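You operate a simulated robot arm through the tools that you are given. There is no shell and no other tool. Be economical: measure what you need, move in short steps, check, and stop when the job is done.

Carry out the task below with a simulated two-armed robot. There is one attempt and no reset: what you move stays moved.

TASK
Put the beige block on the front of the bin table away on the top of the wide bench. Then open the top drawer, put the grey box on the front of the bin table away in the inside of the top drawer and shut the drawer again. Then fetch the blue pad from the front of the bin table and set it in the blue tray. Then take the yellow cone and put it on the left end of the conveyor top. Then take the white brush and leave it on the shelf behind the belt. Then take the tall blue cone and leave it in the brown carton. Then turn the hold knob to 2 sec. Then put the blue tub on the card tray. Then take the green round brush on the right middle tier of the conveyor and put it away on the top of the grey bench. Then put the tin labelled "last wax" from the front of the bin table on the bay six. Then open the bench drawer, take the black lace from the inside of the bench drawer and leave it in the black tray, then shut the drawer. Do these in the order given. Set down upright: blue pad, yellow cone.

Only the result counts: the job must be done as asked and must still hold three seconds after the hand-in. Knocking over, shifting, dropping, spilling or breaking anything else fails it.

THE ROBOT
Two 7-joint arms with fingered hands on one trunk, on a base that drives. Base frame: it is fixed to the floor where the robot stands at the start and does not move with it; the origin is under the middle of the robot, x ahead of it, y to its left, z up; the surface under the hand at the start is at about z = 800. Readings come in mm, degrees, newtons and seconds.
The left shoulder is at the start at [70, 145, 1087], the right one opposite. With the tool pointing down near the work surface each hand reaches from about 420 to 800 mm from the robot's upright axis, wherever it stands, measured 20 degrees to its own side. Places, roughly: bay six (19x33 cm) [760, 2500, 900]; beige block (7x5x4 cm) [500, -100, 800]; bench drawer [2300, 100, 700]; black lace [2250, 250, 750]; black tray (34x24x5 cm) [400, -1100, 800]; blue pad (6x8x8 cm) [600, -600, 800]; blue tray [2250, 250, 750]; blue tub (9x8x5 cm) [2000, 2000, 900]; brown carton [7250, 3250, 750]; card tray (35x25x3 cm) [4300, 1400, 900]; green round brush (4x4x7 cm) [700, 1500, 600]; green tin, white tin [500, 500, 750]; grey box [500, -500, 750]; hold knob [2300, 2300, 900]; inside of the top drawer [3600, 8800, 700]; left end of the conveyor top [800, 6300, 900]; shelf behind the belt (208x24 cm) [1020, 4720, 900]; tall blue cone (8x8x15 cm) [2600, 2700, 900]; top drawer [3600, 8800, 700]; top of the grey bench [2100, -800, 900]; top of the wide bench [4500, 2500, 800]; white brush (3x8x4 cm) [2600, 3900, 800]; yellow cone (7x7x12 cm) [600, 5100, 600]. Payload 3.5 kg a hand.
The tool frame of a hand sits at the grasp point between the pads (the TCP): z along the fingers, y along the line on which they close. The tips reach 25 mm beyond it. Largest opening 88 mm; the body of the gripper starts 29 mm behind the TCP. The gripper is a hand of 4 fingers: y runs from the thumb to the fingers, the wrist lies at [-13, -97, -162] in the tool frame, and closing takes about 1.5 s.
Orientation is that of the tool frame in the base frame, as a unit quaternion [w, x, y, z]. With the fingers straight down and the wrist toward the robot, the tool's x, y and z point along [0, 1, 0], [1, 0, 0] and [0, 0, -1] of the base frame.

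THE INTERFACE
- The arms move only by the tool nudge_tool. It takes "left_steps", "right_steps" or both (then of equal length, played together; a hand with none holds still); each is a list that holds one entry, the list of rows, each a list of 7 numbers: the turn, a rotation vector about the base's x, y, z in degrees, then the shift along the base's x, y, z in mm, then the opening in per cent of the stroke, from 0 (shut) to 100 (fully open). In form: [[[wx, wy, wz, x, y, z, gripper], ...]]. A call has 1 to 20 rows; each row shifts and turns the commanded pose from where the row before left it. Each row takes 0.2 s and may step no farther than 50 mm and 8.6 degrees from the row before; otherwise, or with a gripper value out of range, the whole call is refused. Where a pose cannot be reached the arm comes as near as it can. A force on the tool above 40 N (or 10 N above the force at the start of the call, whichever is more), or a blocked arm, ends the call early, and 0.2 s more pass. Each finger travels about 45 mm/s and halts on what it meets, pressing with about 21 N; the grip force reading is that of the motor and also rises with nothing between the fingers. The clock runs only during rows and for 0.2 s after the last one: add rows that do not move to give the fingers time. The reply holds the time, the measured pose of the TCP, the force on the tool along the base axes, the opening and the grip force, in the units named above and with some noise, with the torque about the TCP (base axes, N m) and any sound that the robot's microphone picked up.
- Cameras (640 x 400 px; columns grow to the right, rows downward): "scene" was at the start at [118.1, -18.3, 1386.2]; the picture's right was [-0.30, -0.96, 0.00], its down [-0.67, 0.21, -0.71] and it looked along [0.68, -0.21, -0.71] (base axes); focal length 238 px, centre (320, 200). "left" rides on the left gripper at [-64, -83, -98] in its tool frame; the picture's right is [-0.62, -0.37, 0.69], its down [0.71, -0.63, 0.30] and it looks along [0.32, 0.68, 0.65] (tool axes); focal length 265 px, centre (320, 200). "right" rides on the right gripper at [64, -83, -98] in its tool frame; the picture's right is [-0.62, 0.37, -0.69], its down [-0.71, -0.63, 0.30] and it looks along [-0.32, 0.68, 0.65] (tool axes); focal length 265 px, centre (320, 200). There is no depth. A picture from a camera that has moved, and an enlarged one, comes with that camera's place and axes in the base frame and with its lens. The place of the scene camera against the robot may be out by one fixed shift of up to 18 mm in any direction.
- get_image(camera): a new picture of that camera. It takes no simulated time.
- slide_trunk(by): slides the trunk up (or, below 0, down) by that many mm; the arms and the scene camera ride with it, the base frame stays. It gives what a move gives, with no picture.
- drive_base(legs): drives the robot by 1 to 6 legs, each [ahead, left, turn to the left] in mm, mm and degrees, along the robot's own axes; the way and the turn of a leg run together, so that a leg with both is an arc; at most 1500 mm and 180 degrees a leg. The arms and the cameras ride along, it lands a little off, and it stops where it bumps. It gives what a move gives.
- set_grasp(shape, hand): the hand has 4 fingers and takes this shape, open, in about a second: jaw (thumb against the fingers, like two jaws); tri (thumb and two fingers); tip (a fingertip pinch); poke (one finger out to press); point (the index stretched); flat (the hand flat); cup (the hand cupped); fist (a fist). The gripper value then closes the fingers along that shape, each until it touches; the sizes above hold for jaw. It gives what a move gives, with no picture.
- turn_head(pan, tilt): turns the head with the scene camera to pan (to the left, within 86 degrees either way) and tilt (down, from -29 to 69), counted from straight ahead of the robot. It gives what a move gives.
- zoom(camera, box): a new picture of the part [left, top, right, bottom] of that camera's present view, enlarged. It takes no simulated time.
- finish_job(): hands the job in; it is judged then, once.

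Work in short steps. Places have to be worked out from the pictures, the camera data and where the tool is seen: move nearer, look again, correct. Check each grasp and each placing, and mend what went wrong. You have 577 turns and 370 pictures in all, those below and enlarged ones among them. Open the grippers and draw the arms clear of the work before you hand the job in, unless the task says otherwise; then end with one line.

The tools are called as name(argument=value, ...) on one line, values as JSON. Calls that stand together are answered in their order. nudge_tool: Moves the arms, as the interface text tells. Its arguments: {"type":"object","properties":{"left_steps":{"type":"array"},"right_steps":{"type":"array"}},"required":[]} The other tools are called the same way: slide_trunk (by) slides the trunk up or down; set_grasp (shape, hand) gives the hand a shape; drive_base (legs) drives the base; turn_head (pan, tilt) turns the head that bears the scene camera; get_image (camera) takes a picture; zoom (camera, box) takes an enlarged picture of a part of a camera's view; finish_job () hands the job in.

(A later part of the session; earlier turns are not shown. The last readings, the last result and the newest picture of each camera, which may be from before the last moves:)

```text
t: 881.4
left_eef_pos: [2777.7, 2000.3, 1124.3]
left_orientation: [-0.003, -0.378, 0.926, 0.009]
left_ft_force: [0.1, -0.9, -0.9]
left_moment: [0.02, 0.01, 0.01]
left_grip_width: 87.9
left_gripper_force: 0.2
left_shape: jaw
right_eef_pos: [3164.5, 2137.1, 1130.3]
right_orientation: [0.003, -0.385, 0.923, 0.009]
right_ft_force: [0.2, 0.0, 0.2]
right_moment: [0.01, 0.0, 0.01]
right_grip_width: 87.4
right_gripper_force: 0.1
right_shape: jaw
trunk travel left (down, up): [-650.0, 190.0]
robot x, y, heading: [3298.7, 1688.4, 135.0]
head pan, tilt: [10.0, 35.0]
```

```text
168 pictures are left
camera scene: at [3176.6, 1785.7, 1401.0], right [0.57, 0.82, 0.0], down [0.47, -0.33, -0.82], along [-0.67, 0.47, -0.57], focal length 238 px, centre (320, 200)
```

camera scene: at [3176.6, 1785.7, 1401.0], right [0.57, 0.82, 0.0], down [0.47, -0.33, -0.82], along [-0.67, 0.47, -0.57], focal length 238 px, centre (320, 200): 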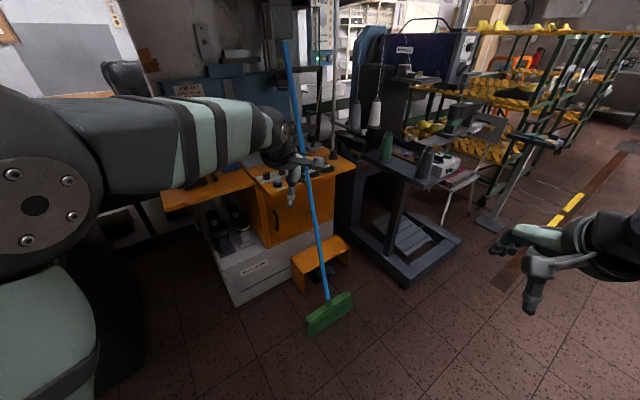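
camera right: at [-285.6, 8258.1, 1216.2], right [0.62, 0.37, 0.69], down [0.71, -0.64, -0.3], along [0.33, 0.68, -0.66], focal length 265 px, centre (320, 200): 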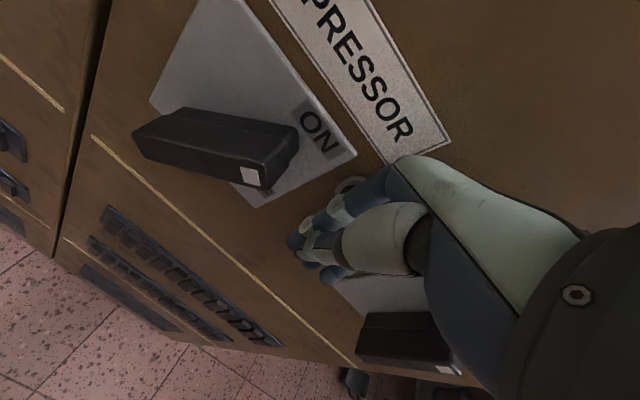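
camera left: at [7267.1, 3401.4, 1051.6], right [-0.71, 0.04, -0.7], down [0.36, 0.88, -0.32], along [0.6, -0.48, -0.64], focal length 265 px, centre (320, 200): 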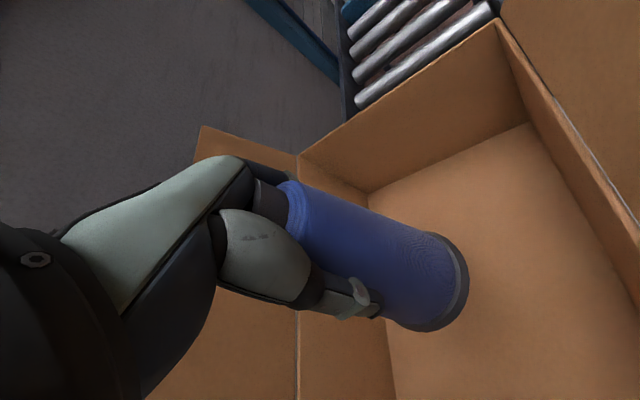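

The stick is in the plane y≈2265, so the right hand from the north-east is the better choice (wrist to the right). I raise the trunk, retract the left hand, and reposition with heading ~190°.

nudge_tool(left_steps=[[[0, 0, 0, 25, -32, 0, 100], [0, 0, 0, 25, -32, 0, 100], [0, 0, 0, 25, -32, 0, 100], [0, 0, 0, 25, -32, 0, 100]]])

slide_trunk(by=150)

drive_base(legs=[[0, 0, 55], [-60, -780, 0]])

turn_head(pan=5, tilt=40)

get_image(camera="scene")

```text
t: 882.4
left_eef_pos: [2878.0, 1873.8, 1125.7]
left_orientation: [-0.004, -0.378, 0.926, 0.011]
left_ft_force: [-0.1, 0.1, -0.7]
left_moment: [-0.02, 0.01, 0.01]
left_grip_width: 87.7
left_gripper_force: 0.0
left_shape: jaw
right_eef_pos: [3166.6, 2135.6, 1129.9]
right_orientation: [0.005, -0.385, 0.923, 0.011]
right_ft_force: [0.7, -0.4, -0.1]
right_moment: [-0.02, 0.02, 0.02]
right_grip_width: 87.7
right_gripper_force: 0.1
right_shape: jaw
trunk travel left (down, up): [-650.0, 190.0]
robot x, y, heading: [3296.1, 1693.7, 135.2]
head pan, tilt: [10.0, 35.0]
```

```text
t: 884.1
left_eef_pos: [2877.4, 1874.1, 1274.1]
left_orientation: [-0.003, -0.378, 0.926, 0.009]
left_ft_force: [-0.1, 0.4, -0.6]
left_moment: [-0.01, -0.02, -0.03]
left_grip_width: 87.8
left_gripper_force: 0.1
left_shape: jaw
right_eef_pos: [3166.1, 2137.8, 1279.9]
right_orientation: [0.003, -0.385, 0.923, 0.009]
right_ft_force: [0.6, -0.5, -0.6]
right_moment: [0.02, 0.01, -0.02]
right_grip_width: 87.6
right_gripper_force: 0.1
right_shape: jaw
trunk travel left (down, up): [-800.0, 40.0]
robot x, y, heading: [3291.4, 1691.2, 134.9]
head pan, tilt: [10.0, 35.0]
```

```text
t: 890.8
left_eef_pos: [2826.5, 2228.3, 1274.7]
left_orientation: [0.007, 0.764, -0.645, -0.006]
left_ft_force: [0.2, -0.9, -0.2]
left_moment: [0.0, -0.01, 0.02]
left_grip_width: 87.5
left_gripper_force: 0.1
left_shape: jaw
right_eef_pos: [2773.0, 2613.1, 1278.9]
right_orientation: [0.001, 0.769, -0.64, -0.01]
right_ft_force: [0.3, -0.2, -0.3]
right_moment: [-0.01, 0.01, 0.0]
right_grip_width: 87.6
right_gripper_force: 0.1
right_shape: jaw
trunk travel left (down, up): [-800.0, 40.0]
robot x, y, heading: [3208.0, 2469.1, -169.8]
head pan, tilt: [10.0, 35.0]
```

```text
t: 891.4
left_eef_pos: [2826.1, 2228.7, 1274.6]
left_orientation: [0.007, 0.764, -0.645, -0.006]
left_ft_force: [-0.4, 0.4, 0.0]
left_moment: [-0.01, 0.02, 0.04]
left_grip_width: 87.7
left_gripper_force: 0.2
left_shape: jaw
right_eef_pos: [2773.6, 2614.5, 1279.6]
right_orientation: [0.001, 0.769, -0.639, -0.011]
right_ft_force: [0.8, 0.1, -0.1]
right_moment: [0.0, -0.01, -0.04]
right_grip_width: 87.6
right_gripper_force: 0.0
right_shape: jaw
trunk travel left (down, up): [-800.0, 40.0]
robot x, y, heading: [3210.4, 2464.8, -169.8]
head pan, tilt: [5.0, 40.0]
```

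```text
167 pictures are left
camera scene: at [3069.4, 2442.7, 1543.4], right [-0.27, 0.96, 0.0], down [0.62, 0.17, -0.77], along [-0.74, -0.2, -0.64], focal length 238 px, centre (320, 200)
```

scene: 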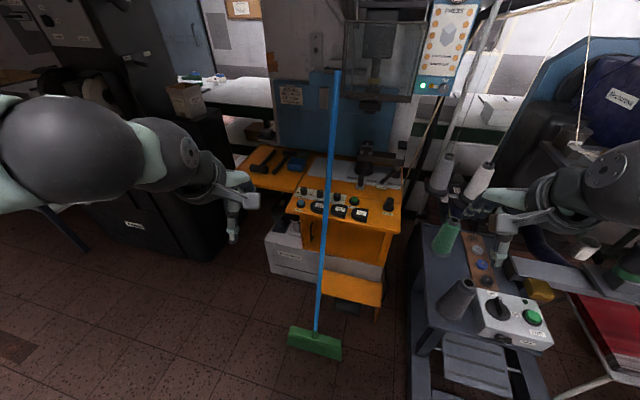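

zoom(camera="scene", box=[270, 140, 430, 240])

zoom(camera="scene", box=[290, 175, 370, 225])

```text
4.00 times, centred on (350, 190) of scene
camera zoom: at [3069.4, 2442.7, 1543.4], right [-0.27, 0.96, 0.0], down [0.62, 0.17, -0.77], along [-0.74, -0.2, -0.64], focal length 950 px, centre (200, 240)
```

zoom: 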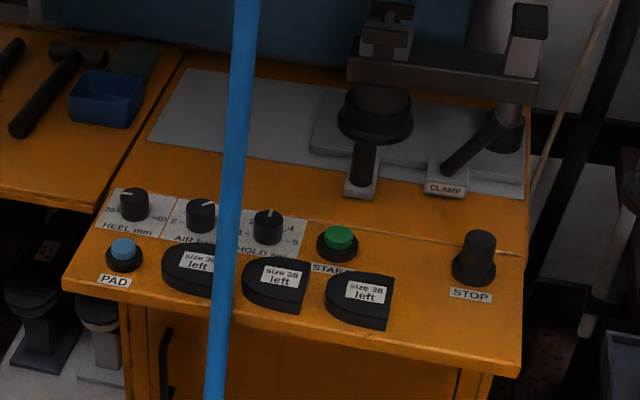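

```text
8.00 times, centred on (330, 200) of scene
camera zoom: at [3069.4, 2442.7, 1543.4], right [-0.27, 0.96, 0.0], down [0.62, 0.17, -0.77], along [-0.74, -0.2, -0.64], focal length 1900 px, centre (240, 200)
```

zoom: 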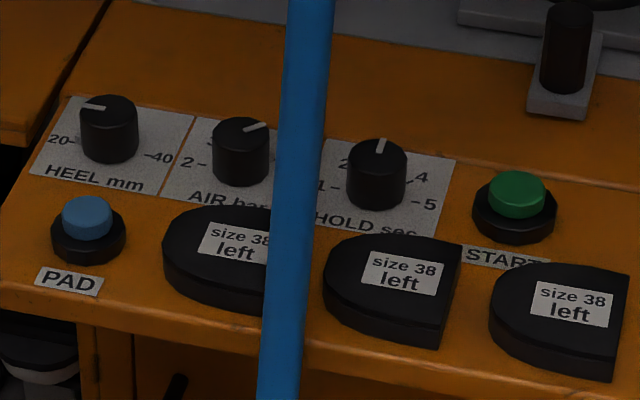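

The HOLD knob points to 3, its surroundings are clear except the stick to the left and blocks in front. I drive closer and bring the right hand above it with the wrist turned to the right.

drive_base(legs=[[255, -30, 0]])

nudge_tool(right_steps=[[[0, 0, 8, -25, -25, 0, 60], [0, 0, 8, -25, -25, 0, 60], [0, 0, 8, -25, -25, 0, 60], [0, 0, 8, -25, -25, -10, 60], [0, 0, 8, -25, -25, -20, 60], [0, 0, 8, -25, -25, -25, 60]]])

get_image(camera="right")

get_image(camera="scene")

```text
t: 893.3
left_eef_pos: [2569.7, 2212.8, 1276.4]
left_orientation: [0.009, 0.764, -0.645, -0.007]
left_ft_force: [0.1, 0.0, -0.5]
left_moment: [0.01, 0.02, 0.01]
left_grip_width: 87.9
left_gripper_force: 0.0
left_shape: jaw
right_eef_pos: [2516.9, 2597.7, 1280.9]
right_orientation: [0.002, 0.769, -0.64, -0.011]
right_ft_force: [-0.3, 0.1, 0.0]
right_moment: [0.04, 0.0, -0.02]
right_grip_width: 87.7
right_gripper_force: 0.0
right_shape: jaw
trunk travel left (down, up): [-800.0, 40.0]
robot x, y, heading: [2953.4, 2455.0, -169.7]
head pan, tilt: [5.0, 40.0]
```

```text
t: 894.7
left_eef_pos: [2564.2, 2210.7, 1273.5]
left_orientation: [0.006, 0.764, -0.645, -0.007]
left_ft_force: [-0.1, -0.2, -0.1]
left_moment: [0.01, -0.02, 0.01]
left_grip_width: 87.9
left_gripper_force: 0.1
left_shape: jaw
right_eef_pos: [2359.8, 2445.7, 1222.8]
right_orientation: [0.006, 0.963, -0.27, -0.009]
right_ft_force: [-0.7, -0.6, -0.3]
right_moment: [0.02, 0.01, 0.0]
right_grip_width: 53.2
right_gripper_force: 0.1
right_shape: jaw
trunk travel left (down, up): [-800.0, 40.0]
robot x, y, heading: [2952.9, 2450.2, -169.5]
head pan, tilt: [5.0, 40.0]
```

```text
164 pictures are left
camera right: at [2460.2, 2482.6, 1319.9], right [-0.71, 0.01, 0.71], down [-0.29, 0.91, -0.3], along [-0.64, -0.42, -0.64], focal length 265 px, centre (320, 200)
```

right: 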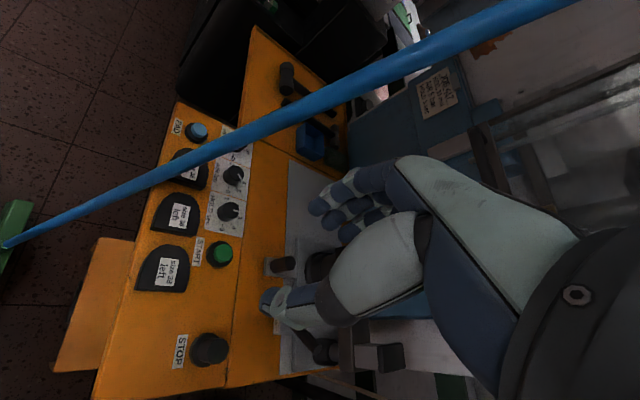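

```text
163 pictures are left
camera scene: at [2807.4, 2424.2, 1543.1], right [-0.26, 0.96, 0.0], down [0.62, 0.17, -0.76], along [-0.74, -0.2, -0.64], focal length 238 px, centre (320, 200)
```

scene: 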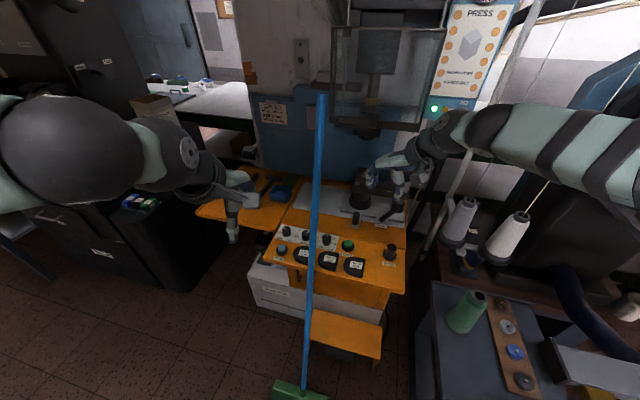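

Knob is at about [2275,2307], top z≈918; the stick leans toward the press with height, so I come in low: first lower, then move sideways over the knob.

nudge_tool(right_steps=[[[0, 0, 0, 0, 0, -43, 60], [0, 0, 0, 0, 0, -43, 60], [0, 0, 0, 0, 0, -43, 60], [0, 0, 0, 0, 0, -43, 60], [0, 0, 0, 0, 0, -40, 60], [0, 0, 0, -20, -32, 0, 60], [0, 0, 0, -20, -32, 0, 60], [0, 0, 0, -20, -32, 0, 60]]])

get_image(camera="right")

zoom(camera="scene", box=[230, 150, 430, 290])

```text
t: 896.5
left_eef_pos: [2565.5, 2211.4, 1273.6]
left_orientation: [0.008, 0.764, -0.645, -0.006]
left_ft_force: [0.0, 0.3, 0.3]
left_moment: [-0.02, -0.03, 0.01]
left_grip_width: 87.7
left_gripper_force: 0.0
left_shape: jaw
right_eef_pos: [2301.3, 2354.1, 1011.5]
right_orientation: [0.005, 0.962, -0.272, -0.007]
right_ft_force: [-0.7, -0.3, 0.0]
right_moment: [0.0, 0.0, -0.01]
right_grip_width: 53.1
right_gripper_force: 0.1
right_shape: jaw
trunk travel left (down, up): [-800.0, 40.0]
robot x, y, heading: [2949.5, 2454.5, -169.6]
head pan, tilt: [5.0, 40.0]
```

```text
162 pictures are left
camera right: at [2401.8, 2392.4, 1109.0], right [-0.71, 0.01, 0.71], down [-0.29, 0.91, -0.3], along [-0.65, -0.42, -0.64], focal length 265 px, centre (320, 200)
```

right: 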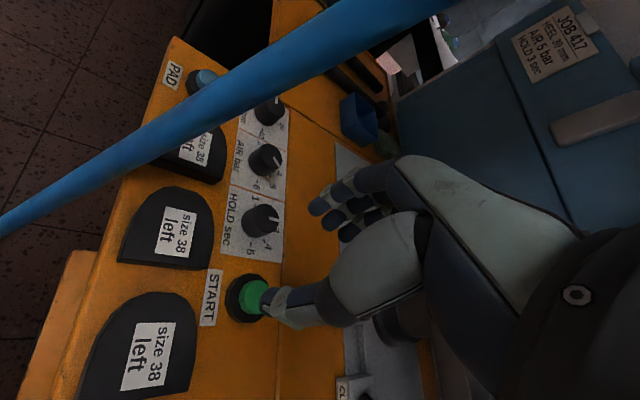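

```text
2.86 times, centred on (330, 220) of scene
camera zoom: at [2809.1, 2424.7, 1543.2], right [-0.26, 0.96, 0.0], down [0.62, 0.17, -0.77], along [-0.74, -0.2, -0.64], focal length 679 px, centre (291, 143)
```

zoom: 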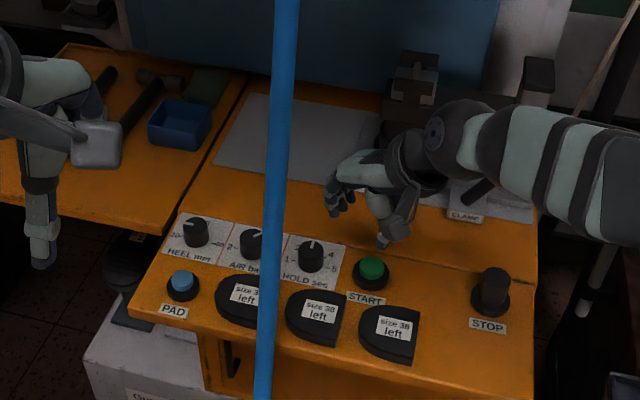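

I move over the knob at about [2268,2301] and lower to z≈955, then check.

nudge_tool(right_steps=[[[0, 0, 0, -17, -27, 0, 60], [0, 0, 0, -16, -26, 0, 60], [0, 0, 0, 0, 0, -30, 60], [0, 0, 0, 0, 0, -26, 60]]])

get_image(camera="right")

zoom(camera="scene", box=[270, 190, 370, 260])

```text
t: 897.5
left_eef_pos: [2567.8, 2212.6, 1275.3]
left_orientation: [0.008, 0.763, -0.646, -0.007]
left_ft_force: [0.1, -1.1, 0.6]
left_moment: [-0.01, 0.01, -0.01]
left_grip_width: 88.0
left_gripper_force: 0.1
left_shape: jaw
right_eef_pos: [2281.0, 2303.7, 960.9]
right_orientation: [0.006, 0.962, -0.272, -0.009]
right_ft_force: [0.9, 0.5, 0.9]
right_moment: [-0.04, 0.02, 0.02]
right_grip_width: 53.1
right_gripper_force: 0.1
right_shape: jaw
right hand out of reach, approached as far as the arm can: row 3, 4
trunk travel left (down, up): [-800.0, 40.0]
robot x, y, heading: [2950.1, 2449.8, -169.6]
head pan, tilt: [5.0, 40.0]
```

```text
160 pictures are left
camera right: at [2381.8, 2341.8, 1057.6], right [-0.71, 0.01, 0.71], down [-0.29, 0.91, -0.3], along [-0.65, -0.42, -0.64], focal length 265 px, centre (320, 200)
```

right: 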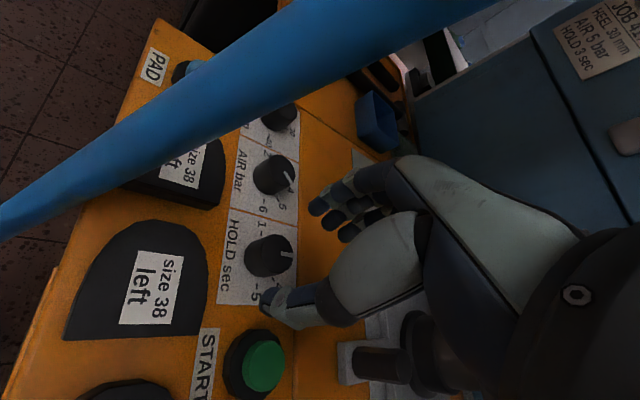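

```text
5.71 times, centred on (320, 225) of scene
camera zoom: at [2810.8, 2426.4, 1543.4], right [-0.26, 0.96, 0.0], down [0.62, 0.17, -0.77], along [-0.74, -0.2, -0.64], focal length 1357 px, centre (320, 57)
```

zoom: 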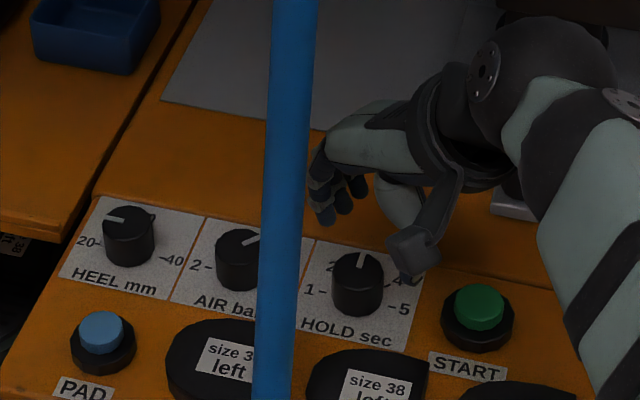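

The knob lies right on the hand's axis. I lower the trunk 31 mm so the fingertips straddle its top.

slide_trunk(by=-31)

get_image(camera="right")

zoom(camera="scene", box=[270, 190, 370, 260])

```text
t: 898.2
left_eef_pos: [2567.6, 2210.6, 1244.0]
left_orientation: [0.007, 0.764, -0.645, -0.006]
left_ft_force: [-0.7, 0.0, -0.1]
left_moment: [0.0, -0.01, -0.01]
left_grip_width: 88.0
left_gripper_force: 0.1
left_shape: jaw
right_eef_pos: [2282.3, 2303.8, 929.5]
right_orientation: [0.005, 0.962, -0.271, -0.009]
right_ft_force: [-0.4, 0.0, -0.4]
right_moment: [0.04, 0.03, 0.02]
right_grip_width: 52.8
right_gripper_force: 0.0
right_shape: jaw
trunk travel left (down, up): [-769.0, 71.0]
robot x, y, heading: [2955.2, 2448.4, -169.6]
head pan, tilt: [5.0, 40.0]
```

```text
158 pictures are left
camera right: at [2381.7, 2341.1, 1026.5], right [-0.71, 0.01, 0.71], down [-0.29, 0.91, -0.3], along [-0.65, -0.42, -0.64], focal length 265 px, centre (320, 200)
```

right: 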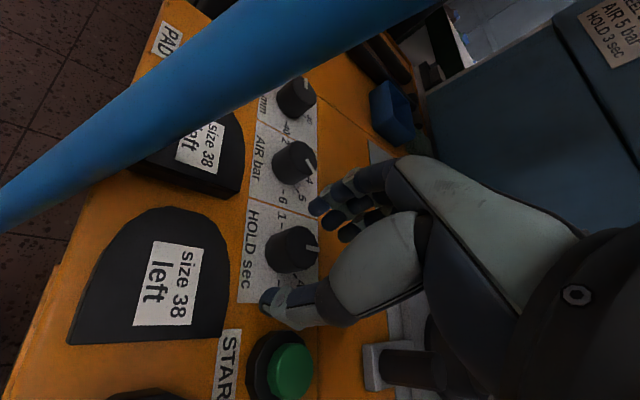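

```text
5.71 times, centred on (320, 225) of scene
camera zoom: at [2810.7, 2425.5, 1512.3], right [-0.26, 0.96, 0.0], down [0.62, 0.17, -0.77], along [-0.74, -0.2, -0.64], focal length 1357 px, centre (320, 57)
```

zoom: 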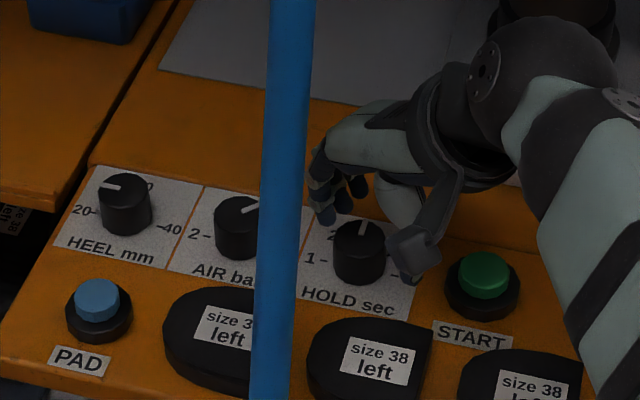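

Still aligned, knob top about 28 mm below the TCP. I lower 14 mm more and close gently.

slide_trunk(by=-14)

nudge_tool(right_steps=[[[0, 0, 0, 0, 0, 0, 45], [0, 0, 0, 0, 0, 0, 30], [0, 0, 0, 0, 0, 0, 20], [0, 0, 0, 0, 0, 0, 0], [0, 0, 0, 0, 0, 0, 0]]])

get_image(camera="right")

```text
t: 898.9
left_eef_pos: [2565.9, 2211.2, 1228.5]
left_orientation: [0.007, 0.764, -0.646, -0.006]
left_ft_force: [0.3, -0.7, -0.3]
left_moment: [-0.01, 0.01, 0.0]
left_grip_width: 87.5
left_gripper_force: 0.2
left_shape: jaw
right_eef_pos: [2282.0, 2303.4, 915.0]
right_orientation: [0.006, 0.962, -0.272, -0.009]
right_ft_force: [1.1, 0.7, 0.0]
right_moment: [-0.06, -0.01, -0.01]
right_grip_width: 52.9
right_gripper_force: 0.0
right_shape: jaw
trunk travel left (down, up): [-755.0, 85.0]
robot x, y, heading: [2947.2, 2451.0, -169.4]
head pan, tilt: [5.0, 40.0]
```

```text
t: 900.1
left_eef_pos: [2566.8, 2211.6, 1230.2]
left_orientation: [0.008, 0.764, -0.645, -0.007]
left_ft_force: [1.3, 0.2, -0.5]
left_moment: [-0.01, 0.01, 0.01]
left_grip_width: 87.7
left_gripper_force: 0.1
left_shape: jaw
right_eef_pos: [2280.7, 2303.7, 915.4]
right_orientation: [0.006, 0.962, -0.272, -0.009]
right_ft_force: [-0.2, 1.1, 0.5]
right_moment: [-0.01, -0.02, -0.01]
right_grip_width: 0.1
right_gripper_force: 15.6
right_shape: jaw
trunk travel left (down, up): [-755.0, 85.0]
robot x, y, heading: [2955.9, 2453.3, -169.5]
head pan, tilt: [5.0, 40.0]
```

```text
156 pictures are left
camera right: at [2381.6, 2341.4, 1012.6], right [-0.71, 0.01, 0.71], down [-0.29, 0.91, -0.3], along [-0.65, -0.42, -0.64], focal length 265 px, centre (320, 200)
```

right: 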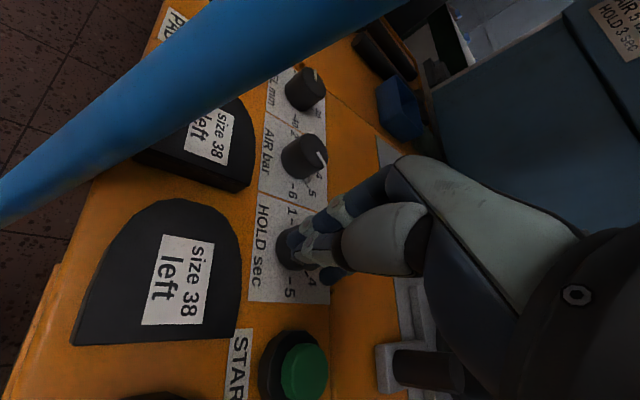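

The fingers closed above the knob. I reopen, lower 14 mm more in two steps while watching the force, and close again.

nudge_tool(right_steps=[[[0, 0, 0, 0, 0, 0, 60], [0, 0, 0, 0, 0, 0, 60], [0, 0, 0, 0, 0, 0, 60], [0, 0, 0, 0, 0, 0, 60], [0, 0, 0, 0, 0, 0, 60]]])

slide_trunk(by=-8)

slide_trunk(by=-7)

get_image(camera="right")

```text
t: 901.3
left_eef_pos: [2567.1, 2211.7, 1229.9]
left_orientation: [0.007, 0.764, -0.645, -0.007]
left_ft_force: [0.1, -0.1, 0.0]
left_moment: [0.0, 0.02, 0.0]
left_grip_width: 87.7
left_gripper_force: 0.0
left_shape: jaw
right_eef_pos: [2281.8, 2304.6, 915.7]
right_orientation: [0.006, 0.962, -0.272, -0.009]
right_ft_force: [0.4, 0.2, 0.1]
right_moment: [-0.01, -0.01, 0.03]
right_grip_width: 52.4
right_gripper_force: 0.0
right_shape: jaw
trunk travel left (down, up): [-755.0, 85.0]
robot x, y, heading: [2950.5, 2449.7, -169.7]
head pan, tilt: [5.0, 40.0]
```

```text
t: 901.8
left_eef_pos: [2566.7, 2211.9, 1221.2]
left_orientation: [0.008, 0.764, -0.646, -0.006]
left_ft_force: [0.0, -0.2, -0.9]
left_moment: [0.0, -0.03, 0.01]
left_grip_width: 87.3
left_gripper_force: 0.0
left_shape: jaw
right_eef_pos: [2280.4, 2303.3, 906.8]
right_orientation: [0.005, 0.962, -0.272, -0.009]
right_ft_force: [0.0, 0.0, 0.6]
right_moment: [0.02, 0.02, 0.0]
right_grip_width: 52.7
right_gripper_force: 0.0
right_shape: jaw
trunk travel left (down, up): [-747.0, 93.0]
robot x, y, heading: [2954.0, 2450.8, -169.4]
head pan, tilt: [5.0, 40.0]
```

```text
t: 902.4
left_eef_pos: [2567.3, 2212.4, 1216.3]
left_orientation: [0.008, 0.764, -0.645, -0.007]
left_ft_force: [-0.8, 0.5, -0.5]
left_moment: [-0.03, -0.02, 0.03]
left_grip_width: 87.9
left_gripper_force: 0.0
left_shape: jaw
right_eef_pos: [2280.9, 2303.4, 902.9]
right_orientation: [0.007, 0.962, -0.273, -0.01]
right_ft_force: [-0.3, -0.6, 8.7]
right_moment: [-0.22, 0.18, 0.0]
right_grip_width: 52.9
right_gripper_force: 0.0
right_shape: jaw
trunk travel left (down, up): [-740.0, 100.0]
robot x, y, heading: [2949.5, 2457.1, -169.6]
head pan, tilt: [5.0, 40.0]
```

```text
155 pictures are left
camera right: at [2382.3, 2341.4, 999.6], right [-0.7, 0.02, 0.71], down [-0.29, 0.91, -0.3], along [-0.65, -0.42, -0.63], focal length 265 px, centre (320, 200)
```

right: 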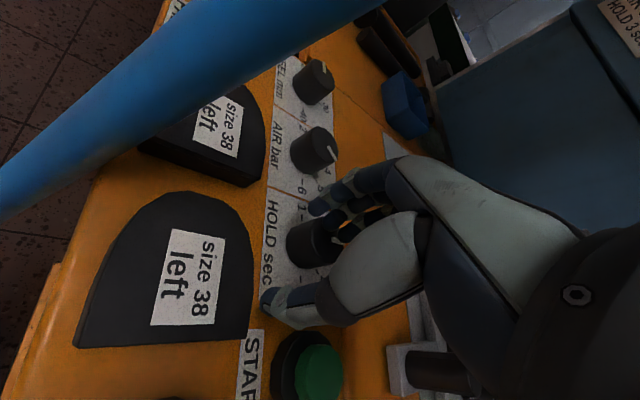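

The fingertips just touch the console (z≈878), so the knob is now between them. I ease up 2 mm and close.

slide_trunk(by=2)

nudge_tool(right_steps=[[[0, 0, 0, 0, 0, 0, 45], [0, 0, 0, 0, 0, 0, 30], [0, 0, 0, 0, 0, 0, 20], [0, 0, 0, 0, 0, 0, 0], [0, 0, 0, 0, 0, 0, 0]]])

get_image(camera="right")

```text
t: 902.9
left_eef_pos: [2568.5, 2213.2, 1218.1]
left_orientation: [0.008, 0.764, -0.646, -0.007]
left_ft_force: [0.2, 0.2, -0.3]
left_moment: [0.02, -0.03, -0.04]
left_grip_width: 88.1
left_gripper_force: 0.1
left_shape: jaw
right_eef_pos: [2282.7, 2303.0, 903.4]
right_orientation: [0.005, 0.962, -0.272, -0.01]
right_ft_force: [-1.8, -0.2, 6.6]
right_moment: [-0.15, 0.13, 0.0]
right_grip_width: 52.9
right_gripper_force: 0.0
right_shape: jaw
trunk travel left (down, up): [-742.0, 98.0]
robot x, y, heading: [2952.7, 2451.1, -169.7]
head pan, tilt: [5.0, 40.0]
```

```text
t: 904.1
left_eef_pos: [2568.3, 2211.9, 1217.9]
left_orientation: [0.008, 0.764, -0.646, -0.006]
left_ft_force: [0.2, -0.3, -0.2]
left_moment: [0.0, -0.04, 0.01]
left_grip_width: 87.9
left_gripper_force: 0.0
left_shape: jaw
right_eef_pos: [2282.7, 2303.6, 901.0]
right_orientation: [0.005, 0.962, -0.272, -0.008]
right_ft_force: [1.2, -0.1, 3.4]
right_moment: [0.01, 0.04, 0.01]
right_grip_width: 0.0
right_gripper_force: 15.3
right_shape: jaw
trunk travel left (down, up): [-742.0, 98.0]
robot x, y, heading: [2948.0, 2452.5, -169.6]
head pan, tilt: [5.0, 40.0]
```

```text
154 pictures are left
camera right: at [2382.4, 2341.5, 999.0], right [-0.71, 0.01, 0.71], down [-0.29, 0.91, -0.3], along [-0.65, -0.42, -0.64], focal length 265 px, centre (320, 200)
```

right: 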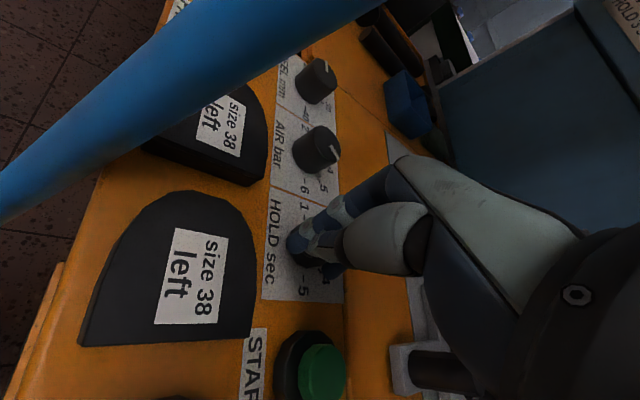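

The reading shows zero width, but the small knob may be held between staggered fingertips. I test with a +22° turn and then look at the pointer.

nudge_tool(right_steps=[[[0, 0, 7.5, 0, 0, 0, 0], [0, 0, 7.5, 0, 0, 0, 0], [0, 0, 7.5, 0, 0, 0, 0], [0, 0, 0, 0, 0, 0, 0]]])

get_image(camera="right")

zoom(camera="scene", box=[270, 190, 370, 260])

```text
t: 905.1
left_eef_pos: [2565.6, 2212.2, 1216.3]
left_orientation: [0.008, 0.764, -0.646, -0.007]
left_ft_force: [-0.8, 0.4, 0.6]
left_moment: [0.02, -0.03, 0.0]
left_grip_width: 87.7
left_gripper_force: 0.1
left_shape: jaw
right_eef_pos: [2309.5, 2308.3, 914.8]
right_orientation: [0.009, 0.996, -0.093, -0.015]
right_ft_force: [-0.4, 0.5, -0.9]
right_moment: [-0.03, -0.01, -0.03]
right_grip_width: 0.1
right_gripper_force: 20.8
right_shape: jaw
right hand out of reach, approached as far as the arm can: row 1, 2, 3
trunk travel left (down, up): [-742.0, 98.0]
robot x, y, heading: [2952.4, 2449.4, -169.4]
head pan, tilt: [5.0, 40.0]
```

```text
153 pictures are left
camera right: at [2391.0, 2379.1, 1010.4], right [-0.66, -0.24, 0.72], down [-0.59, 0.75, -0.3], along [-0.46, -0.62, -0.63], focal length 265 px, centre (320, 200)
```

right: 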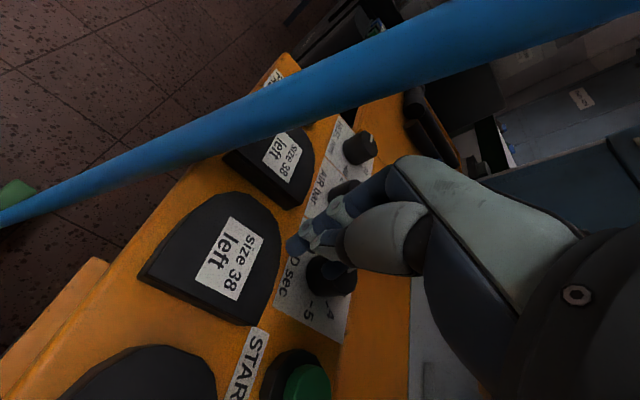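

```text
5.71 times, centred on (320, 225) of scene
camera zoom: at [2810.4, 2426.1, 1485.4], right [-0.26, 0.96, 0.0], down [0.62, 0.17, -0.77], along [-0.74, -0.2, -0.64], focal length 1357 px, centre (320, 57)
```

zoom: 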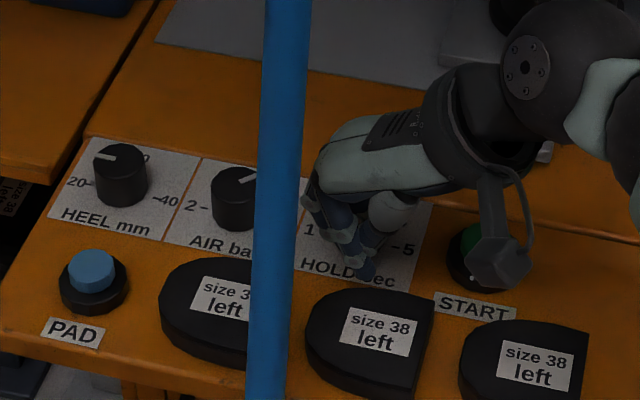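

The reach limit pulled the hand off. I lift slightly, move it clear to the right, and inspect the knob.

slide_trunk(by=40)

nudge_tool(right_steps=[[[0, 0, -5, 5, 35, 10, 0], [0, 0, -5, 5, 35, 20, 0], [0, 0, -5, 15, 35, 20, 60], [0, 0, -5, 25, 35, 20, 100], [0, 0, -5, 25, 30, 20, 100]]])

zoom(camera="scene", box=[270, 190, 370, 260])

```text
t: 906.0
left_eef_pos: [2566.6, 2211.9, 1256.2]
left_orientation: [0.007, 0.764, -0.645, -0.007]
left_ft_force: [0.3, -0.4, -0.4]
left_moment: [0.01, 0.0, 0.03]
left_grip_width: 87.9
left_gripper_force: 0.1
left_shape: jaw
right_eef_pos: [2310.3, 2307.0, 954.4]
right_orientation: [0.009, 0.995, -0.094, -0.014]
right_ft_force: [0.4, -0.2, 0.1]
right_moment: [-0.01, 0.0, 0.0]
right_grip_width: 0.1
right_gripper_force: 20.7
right_shape: jaw
trunk travel left (down, up): [-782.0, 58.0]
robot x, y, heading: [2953.1, 2449.5, -169.5]
head pan, tilt: [5.0, 40.0]
```

```text
t: 907.1
left_eef_pos: [2568.0, 2213.7, 1257.6]
left_orientation: [0.008, 0.764, -0.646, -0.007]
left_ft_force: [-0.9, 0.0, 0.3]
left_moment: [-0.01, 0.01, 0.02]
left_grip_width: 88.0
left_gripper_force: 0.0
left_shape: jaw
right_eef_pos: [2388.1, 2479.0, 1045.2]
right_orientation: [0.006, 0.951, -0.308, -0.017]
right_ft_force: [0.9, 0.6, 0.2]
right_moment: [0.01, 0.04, 0.03]
right_grip_width: 54.5
right_gripper_force: 0.1
right_shape: jaw
trunk travel left (down, up): [-782.0, 58.0]
robot x, y, heading: [2949.7, 2452.8, -169.7]
head pan, tilt: [5.0, 40.0]
```

```text
5.71 times, centred on (320, 225) of scene
camera zoom: at [2813.5, 2427.0, 1525.6], right [-0.26, 0.96, 0.0], down [0.62, 0.17, -0.77], along [-0.74, -0.2, -0.64], focal length 1357 px, centre (320, 57)
```

zoom: 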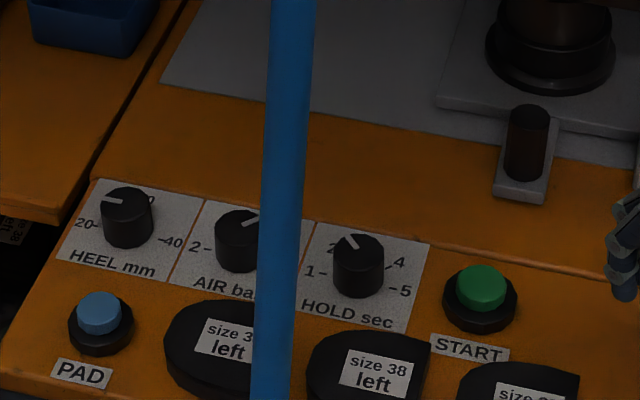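

The knob did turn: the pointer now leans left. I zoom in to read it.

zoom(camera="scene", box=[310, 212, 350, 252])

zoom(camera="right", box=[100, 80, 340, 280])

```text
10.00 times, centred on (330, 232) of scene
camera zoom: at [2813.5, 2427.0, 1525.6], right [-0.26, 0.96, 0.0], down [0.62, 0.17, -0.77], along [-0.74, -0.2, -0.64], focal length 2375 px, centre (220, -120)
```

zoom: 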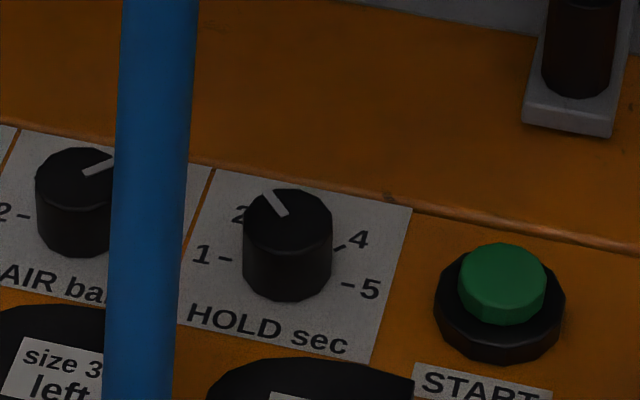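

```text
2.00 times, centred on (220, 180) of right
camera zoom: at [2491.5, 2508.8, 1140.8], right [-0.69, 0.07, 0.72], down [-0.22, 0.93, -0.3], along [-0.69, -0.36, -0.63], focal length 531 px, centre (520, 240)
```

zoom: 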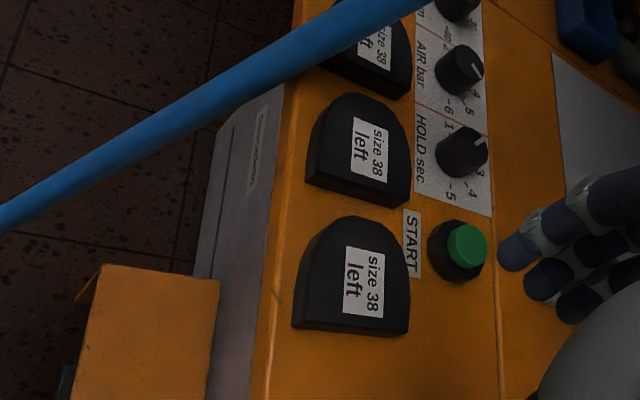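

zoom(camera="right", box=[235, 110, 295, 190])

zoom(camera="scene", box=[322, 222, 342, 246])

```text
5.00 times, centred on (265, 150) of right
camera zoom: at [2491.5, 2508.8, 1140.8], right [-0.69, 0.07, 0.72], down [-0.22, 0.93, -0.3], along [-0.69, -0.36, -0.63], focal length 1327 px, centre (595, 450)
```

zoom: 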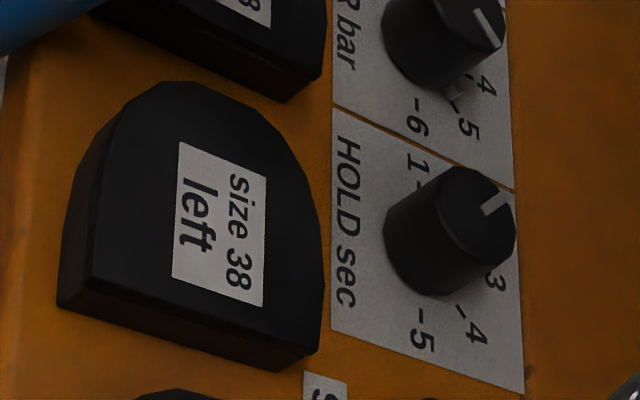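

```text
16.00 times, centred on (332, 234) of scene
camera zoom: at [2813.5, 2427.0, 1525.6], right [-0.26, 0.96, 0.0], down [0.62, 0.17, -0.77], along [-0.74, -0.2, -0.64], focal length 3800 px, centre (128, -344)
```

zoom: 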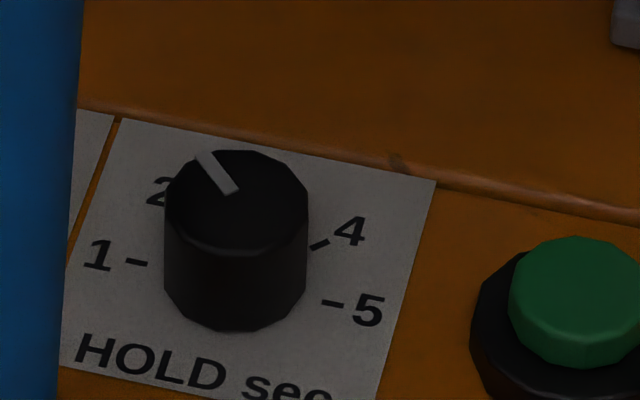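

The pointer reads 2 sec (45° tick). Next the blue tub: I restore the right hand's posture and back off eastward.

nudge_tool(right_steps=[[[0, 0, -7.3, 21, 20, 22, 100], [0, 0, -7.3, 21, 20, 22, 100], [0, 0, -7.3, 21, 20, 22, 100], [0, 0, -7.3, 21, 20, 22, 100], [0, 0, -7.3, 21, 20, 22, 100], [0, 0, -7.3, 21, 20, 22, 100]]])

drive_base(legs=[[-250, 0, 0], [0, 0, -10.4]])

slide_trunk(by=-132)

drive_base(legs=[[0, 620, 0]])

turn_head(pan=-15, tilt=35)

get_image(camera="scene")

```text
t: 908.5
left_eef_pos: [2565.8, 2213.8, 1256.2]
left_orientation: [0.008, 0.763, -0.646, -0.005]
left_ft_force: [-0.3, -0.5, 0.3]
left_moment: [-0.02, -0.01, 0.02]
left_grip_width: 87.7
left_gripper_force: 0.1
left_shape: jaw
right_eef_pos: [2490.6, 2613.1, 1158.6]
right_orientation: [0.006, 0.768, -0.641, -0.01]
right_ft_force: [-0.4, 0.2, -0.7]
right_moment: [-0.03, 0.02, -0.05]
right_grip_width: 88.0
right_gripper_force: 0.0
right_shape: jaw
right hand out of reach, approached as far as the arm can: row 6
trunk travel left (down, up): [-782.0, 58.0]
robot x, y, heading: [2955.9, 2451.9, -169.8]
head pan, tilt: [5.0, 40.0]
```

```text
t: 911.1
left_eef_pos: [2775.0, 2329.7, 1256.2]
left_orientation: [-0.007, -0.702, 0.712, 0.008]
left_ft_force: [0.2, 0.2, -1.3]
left_moment: [-0.01, 0.02, -0.03]
left_grip_width: 88.1
left_gripper_force: 0.1
left_shape: jaw
right_eef_pos: [2773.7, 2739.1, 1159.2]
right_orientation: [-0.004, -0.706, 0.708, 0.012]
right_ft_force: [0.3, 0.2, -0.1]
right_moment: [-0.01, 0.01, 0.01]
right_grip_width: 87.7
right_gripper_force: 0.0
right_shape: jaw
trunk travel left (down, up): [-782.0, 58.0]
robot x, y, heading: [3196.4, 2493.7, 179.8]
head pan, tilt: [5.0, 40.0]
```

```text
t: 912.7
left_eef_pos: [2774.5, 2331.2, 1124.8]
left_orientation: [-0.007, -0.702, 0.712, 0.007]
left_ft_force: [0.0, -0.3, 0.0]
left_moment: [0.0, 0.01, 0.0]
left_grip_width: 87.7
left_gripper_force: 0.0
left_shape: jaw
right_eef_pos: [2771.9, 2739.9, 1027.4]
right_orientation: [-0.005, -0.706, 0.708, 0.011]
right_ft_force: [0.1, 0.3, 0.3]
right_moment: [-0.02, -0.03, 0.0]
right_grip_width: 87.7
right_gripper_force: 0.1
right_shape: jaw
trunk travel left (down, up): [-650.0, 190.0]
robot x, y, heading: [3195.6, 2494.7, 179.8]
head pan, tilt: [5.0, 40.0]
```

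```text
t: 916.1
left_eef_pos: [2766.9, 1719.6, 1124.5]
left_orientation: [-0.007, -0.698, 0.716, 0.007]
left_ft_force: [-0.2, -0.2, -0.3]
left_moment: [0.02, -0.02, 0.0]
left_grip_width: 87.6
left_gripper_force: 0.1
left_shape: jaw
right_eef_pos: [2770.4, 2128.2, 1025.8]
right_orientation: [-0.004, -0.701, 0.713, 0.011]
right_ft_force: [0.1, -0.1, -0.6]
right_moment: [0.02, 0.03, 0.0]
right_grip_width: 87.8
right_gripper_force: 0.0
right_shape: jaw
trunk travel left (down, up): [-650.0, 190.0]
robot x, y, heading: [3192.3, 1881.7, 179.2]
head pan, tilt: [5.0, 40.0]
```

```text
t: 917.0
left_eef_pos: [2768.1, 1719.5, 1125.2]
left_orientation: [-0.007, -0.698, 0.716, 0.008]
left_ft_force: [0.0, -0.5, 0.6]
left_moment: [0.02, 0.03, 0.0]
left_grip_width: 88.0
left_gripper_force: 0.0
left_shape: jaw
right_eef_pos: [2771.7, 2129.5, 1026.8]
right_orientation: [-0.005, -0.701, 0.713, 0.009]
right_ft_force: [0.3, 0.9, -0.4]
right_moment: [0.0, -0.02, 0.03]
right_grip_width: 87.7
right_gripper_force: 0.1
right_shape: jaw
trunk travel left (down, up): [-650.0, 190.0]
robot x, y, heading: [3192.2, 1881.9, 178.9]
head pan, tilt: [-15.0, 35.0]
```

```text
146 pictures are left
camera scene: at [3046.9, 1910.6, 1400.9], right [0.27, 0.96, 0.0], down [0.55, -0.16, -0.82], along [-0.79, 0.22, -0.57], focal length 238 px, centre (320, 200)
```

scene: 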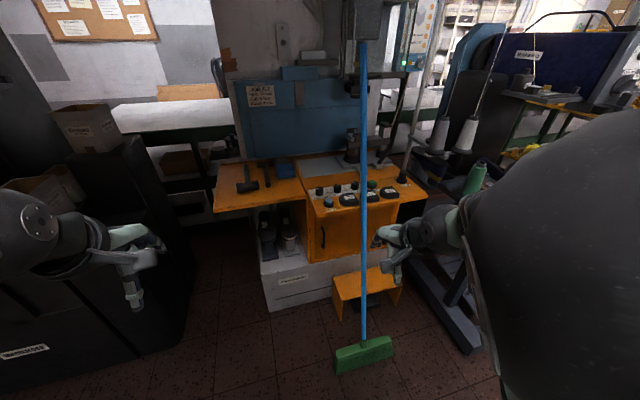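

The tub sits on the left wing of the press table, roughly [2000,2030]. I drive closer and look with the right hand camera.

drive_base(legs=[[470, 60, 1]])

get_image(camera="right")

get_image(camera="scene")

```text
t: 919.8
left_eef_pos: [2292.4, 1658.7, 1124.0]
left_orientation: [-0.007, -0.703, 0.712, 0.007]
left_ft_force: [0.3, 1.0, -0.1]
left_moment: [-0.02, 0.01, -0.01]
left_grip_width: 87.7
left_gripper_force: 0.2
left_shape: jaw
right_eef_pos: [2291.2, 2068.0, 1026.4]
right_orientation: [-0.005, -0.705, 0.709, 0.01]
right_ft_force: [-0.5, -0.6, 0.4]
right_moment: [0.01, -0.01, 0.03]
right_grip_width: 87.8
right_gripper_force: 0.0
right_shape: jaw
trunk travel left (down, up): [-650.0, 190.0]
robot x, y, heading: [2713.0, 1822.9, 180.3]
head pan, tilt: [-15.0, 35.0]
```

```text
145 pictures are left
camera right: at [2376.2, 2002.1, 1123.9], right [-0.35, 0.62, 0.71], down [0.63, 0.71, -0.31], along [-0.7, 0.33, -0.64], focal length 265 px, centre (320, 200)
```

right: 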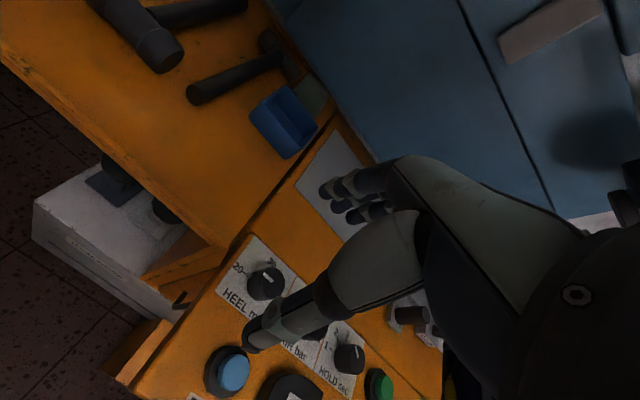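

```text
144 pictures are left
camera scene: at [2570.3, 1853.0, 1401.0], right [0.26, 0.97, 0.0], down [0.55, -0.15, -0.82], along [-0.79, 0.21, -0.57], focal length 238 px, centre (320, 200)
```

scene: 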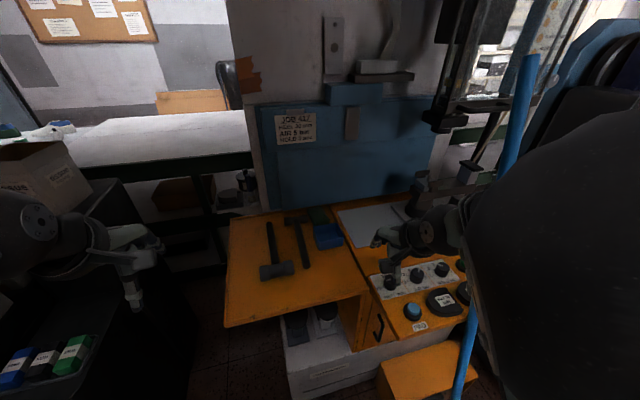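

Tub rim spans about x 1965–2055, y 1976–2057, z≈858. I'll pinch its near wall with thumb outside: set a three-finger shape and come above the wall at [2052,2017].

set_grasp(hand="right", shape="tri")

nudge_tool(right_steps=[[[0, 0, 0, -40, -8, -10, 80], [0, 0, 0, -40, -8, -10, 80], [0, 0, 0, -40, -8, -10, 80], [0, 0, 0, -40, -9, -10, 80], [0, 0, 0, -40, -9, -15, 80], [0, 0, 0, -37, -9, -15, 80]]])

get_image(camera="right")

zoom(camera="scene", box=[260, 170, 420, 290])

```text
t: 920.7
left_eef_pos: [2292.2, 1657.9, 1124.9]
left_orientation: [-0.008, -0.702, 0.712, 0.008]
left_ft_force: [0.2, -0.4, 0.7]
left_moment: [0.03, 0.0, -0.03]
left_grip_width: 87.8
left_gripper_force: 0.0
left_shape: jaw
right_eef_pos: [2292.5, 2067.5, 1027.1]
right_orientation: [-0.005, -0.706, 0.708, 0.009]
right_ft_force: [0.7, 0.7, -0.3]
right_moment: [-0.03, 0.02, -0.02]
right_grip_width: 87.6
right_gripper_force: 0.0
right_shape: tri
trunk travel left (down, up): [-650.0, 190.0]
robot x, y, heading: [2713.5, 1825.7, 179.6]
head pan, tilt: [-15.0, 35.0]
```

```text
t: 922.1
left_eef_pos: [2290.1, 1658.7, 1124.1]
left_orientation: [-0.006, -0.702, 0.712, 0.007]
left_ft_force: [0.2, 0.7, 0.5]
left_moment: [-0.02, -0.02, 0.01]
left_grip_width: 87.9
left_gripper_force: 0.1
left_shape: jaw
right_eef_pos: [2051.5, 2015.8, 955.3]
right_orientation: [-0.004, -0.706, 0.708, 0.01]
right_ft_force: [-0.1, -0.2, -0.6]
right_moment: [-0.01, -0.02, 0.01]
right_grip_width: 70.7
right_gripper_force: 0.2
right_shape: tri
trunk travel left (down, up): [-650.0, 190.0]
robot x, y, heading: [2715.8, 1822.7, 179.8]
head pan, tilt: [-15.0, 35.0]
```

```text
143 pictures are left
camera right: at [2136.3, 1950.4, 1052.1], right [-0.35, 0.62, 0.7], down [0.63, 0.71, -0.31], along [-0.69, 0.33, -0.64], focal length 265 px, centre (320, 200)
```

right: 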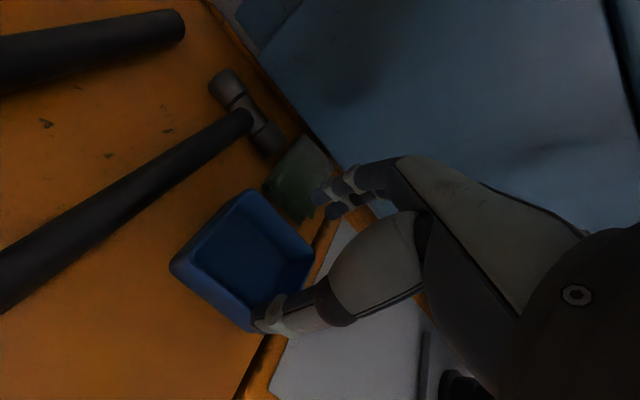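

```text
3.33 times, centred on (340, 230) of scene
camera zoom: at [2567.3, 1853.2, 1400.7], right [0.26, 0.97, 0.0], down [0.56, -0.15, -0.82], along [-0.79, 0.21, -0.58], focal length 792 px, centre (253, 100)
```

zoom: 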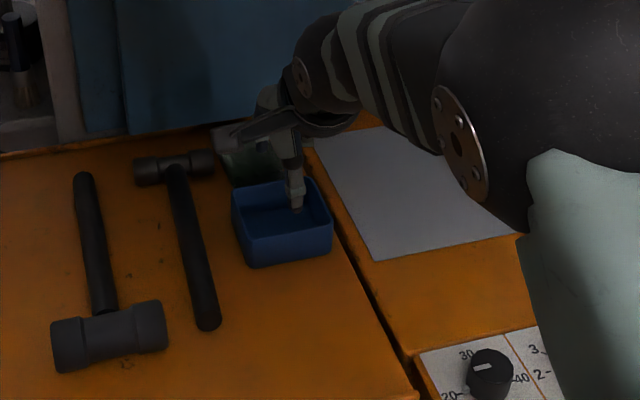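

The hand's axis is about 38 mm beyond the near wall. I move back 38 mm and lower a bit, then check.

nudge_tool(right_steps=[[[0, 0, 0, 19, 0, -15, 80], [0, 0, 0, 19, 0, -20, 80]]])

get_image(camera="right")

zoom(camera="scene", box=[280, 180, 380, 260])

```text
t: 922.7
left_eef_pos: [2291.7, 1658.3, 1124.5]
left_orientation: [-0.007, -0.702, 0.712, 0.007]
left_ft_force: [-1.0, 0.6, -0.3]
left_moment: [-0.01, -0.01, -0.01]
left_grip_width: 87.8
left_gripper_force: 0.1
left_shape: jaw
right_eef_pos: [2092.1, 2016.4, 920.2]
right_orientation: [-0.004, -0.706, 0.709, 0.01]
right_ft_force: [-0.1, 0.0, -0.4]
right_moment: [0.0, -0.02, 0.0]
right_grip_width: 70.5
right_gripper_force: 0.0
right_shape: tri
trunk travel left (down, up): [-650.0, 190.0]
robot x, y, heading: [2711.1, 1821.6, 180.2]
head pan, tilt: [-15.0, 35.0]
```

```text
141 pictures are left
camera right: at [2176.8, 1950.9, 1017.2], right [-0.35, 0.62, 0.71], down [0.63, 0.71, -0.31], along [-0.7, 0.33, -0.64], focal length 265 px, centre (320, 200)
```

right: 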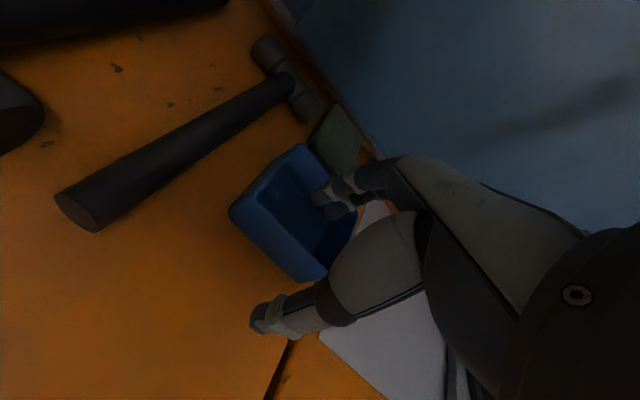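

```text
5.00 times, centred on (330, 220) of scene
camera zoom: at [2569.2, 1853.1, 1400.9], right [0.26, 0.97, 0.0], down [0.55, -0.15, -0.82], along [-0.79, 0.21, -0.57], focal length 1188 px, centre (270, 100)
```

zoom: 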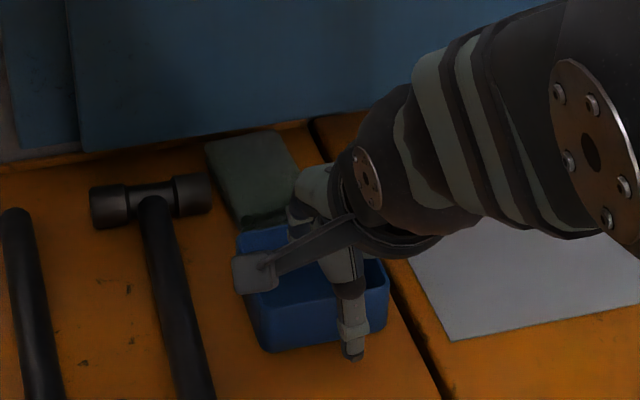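

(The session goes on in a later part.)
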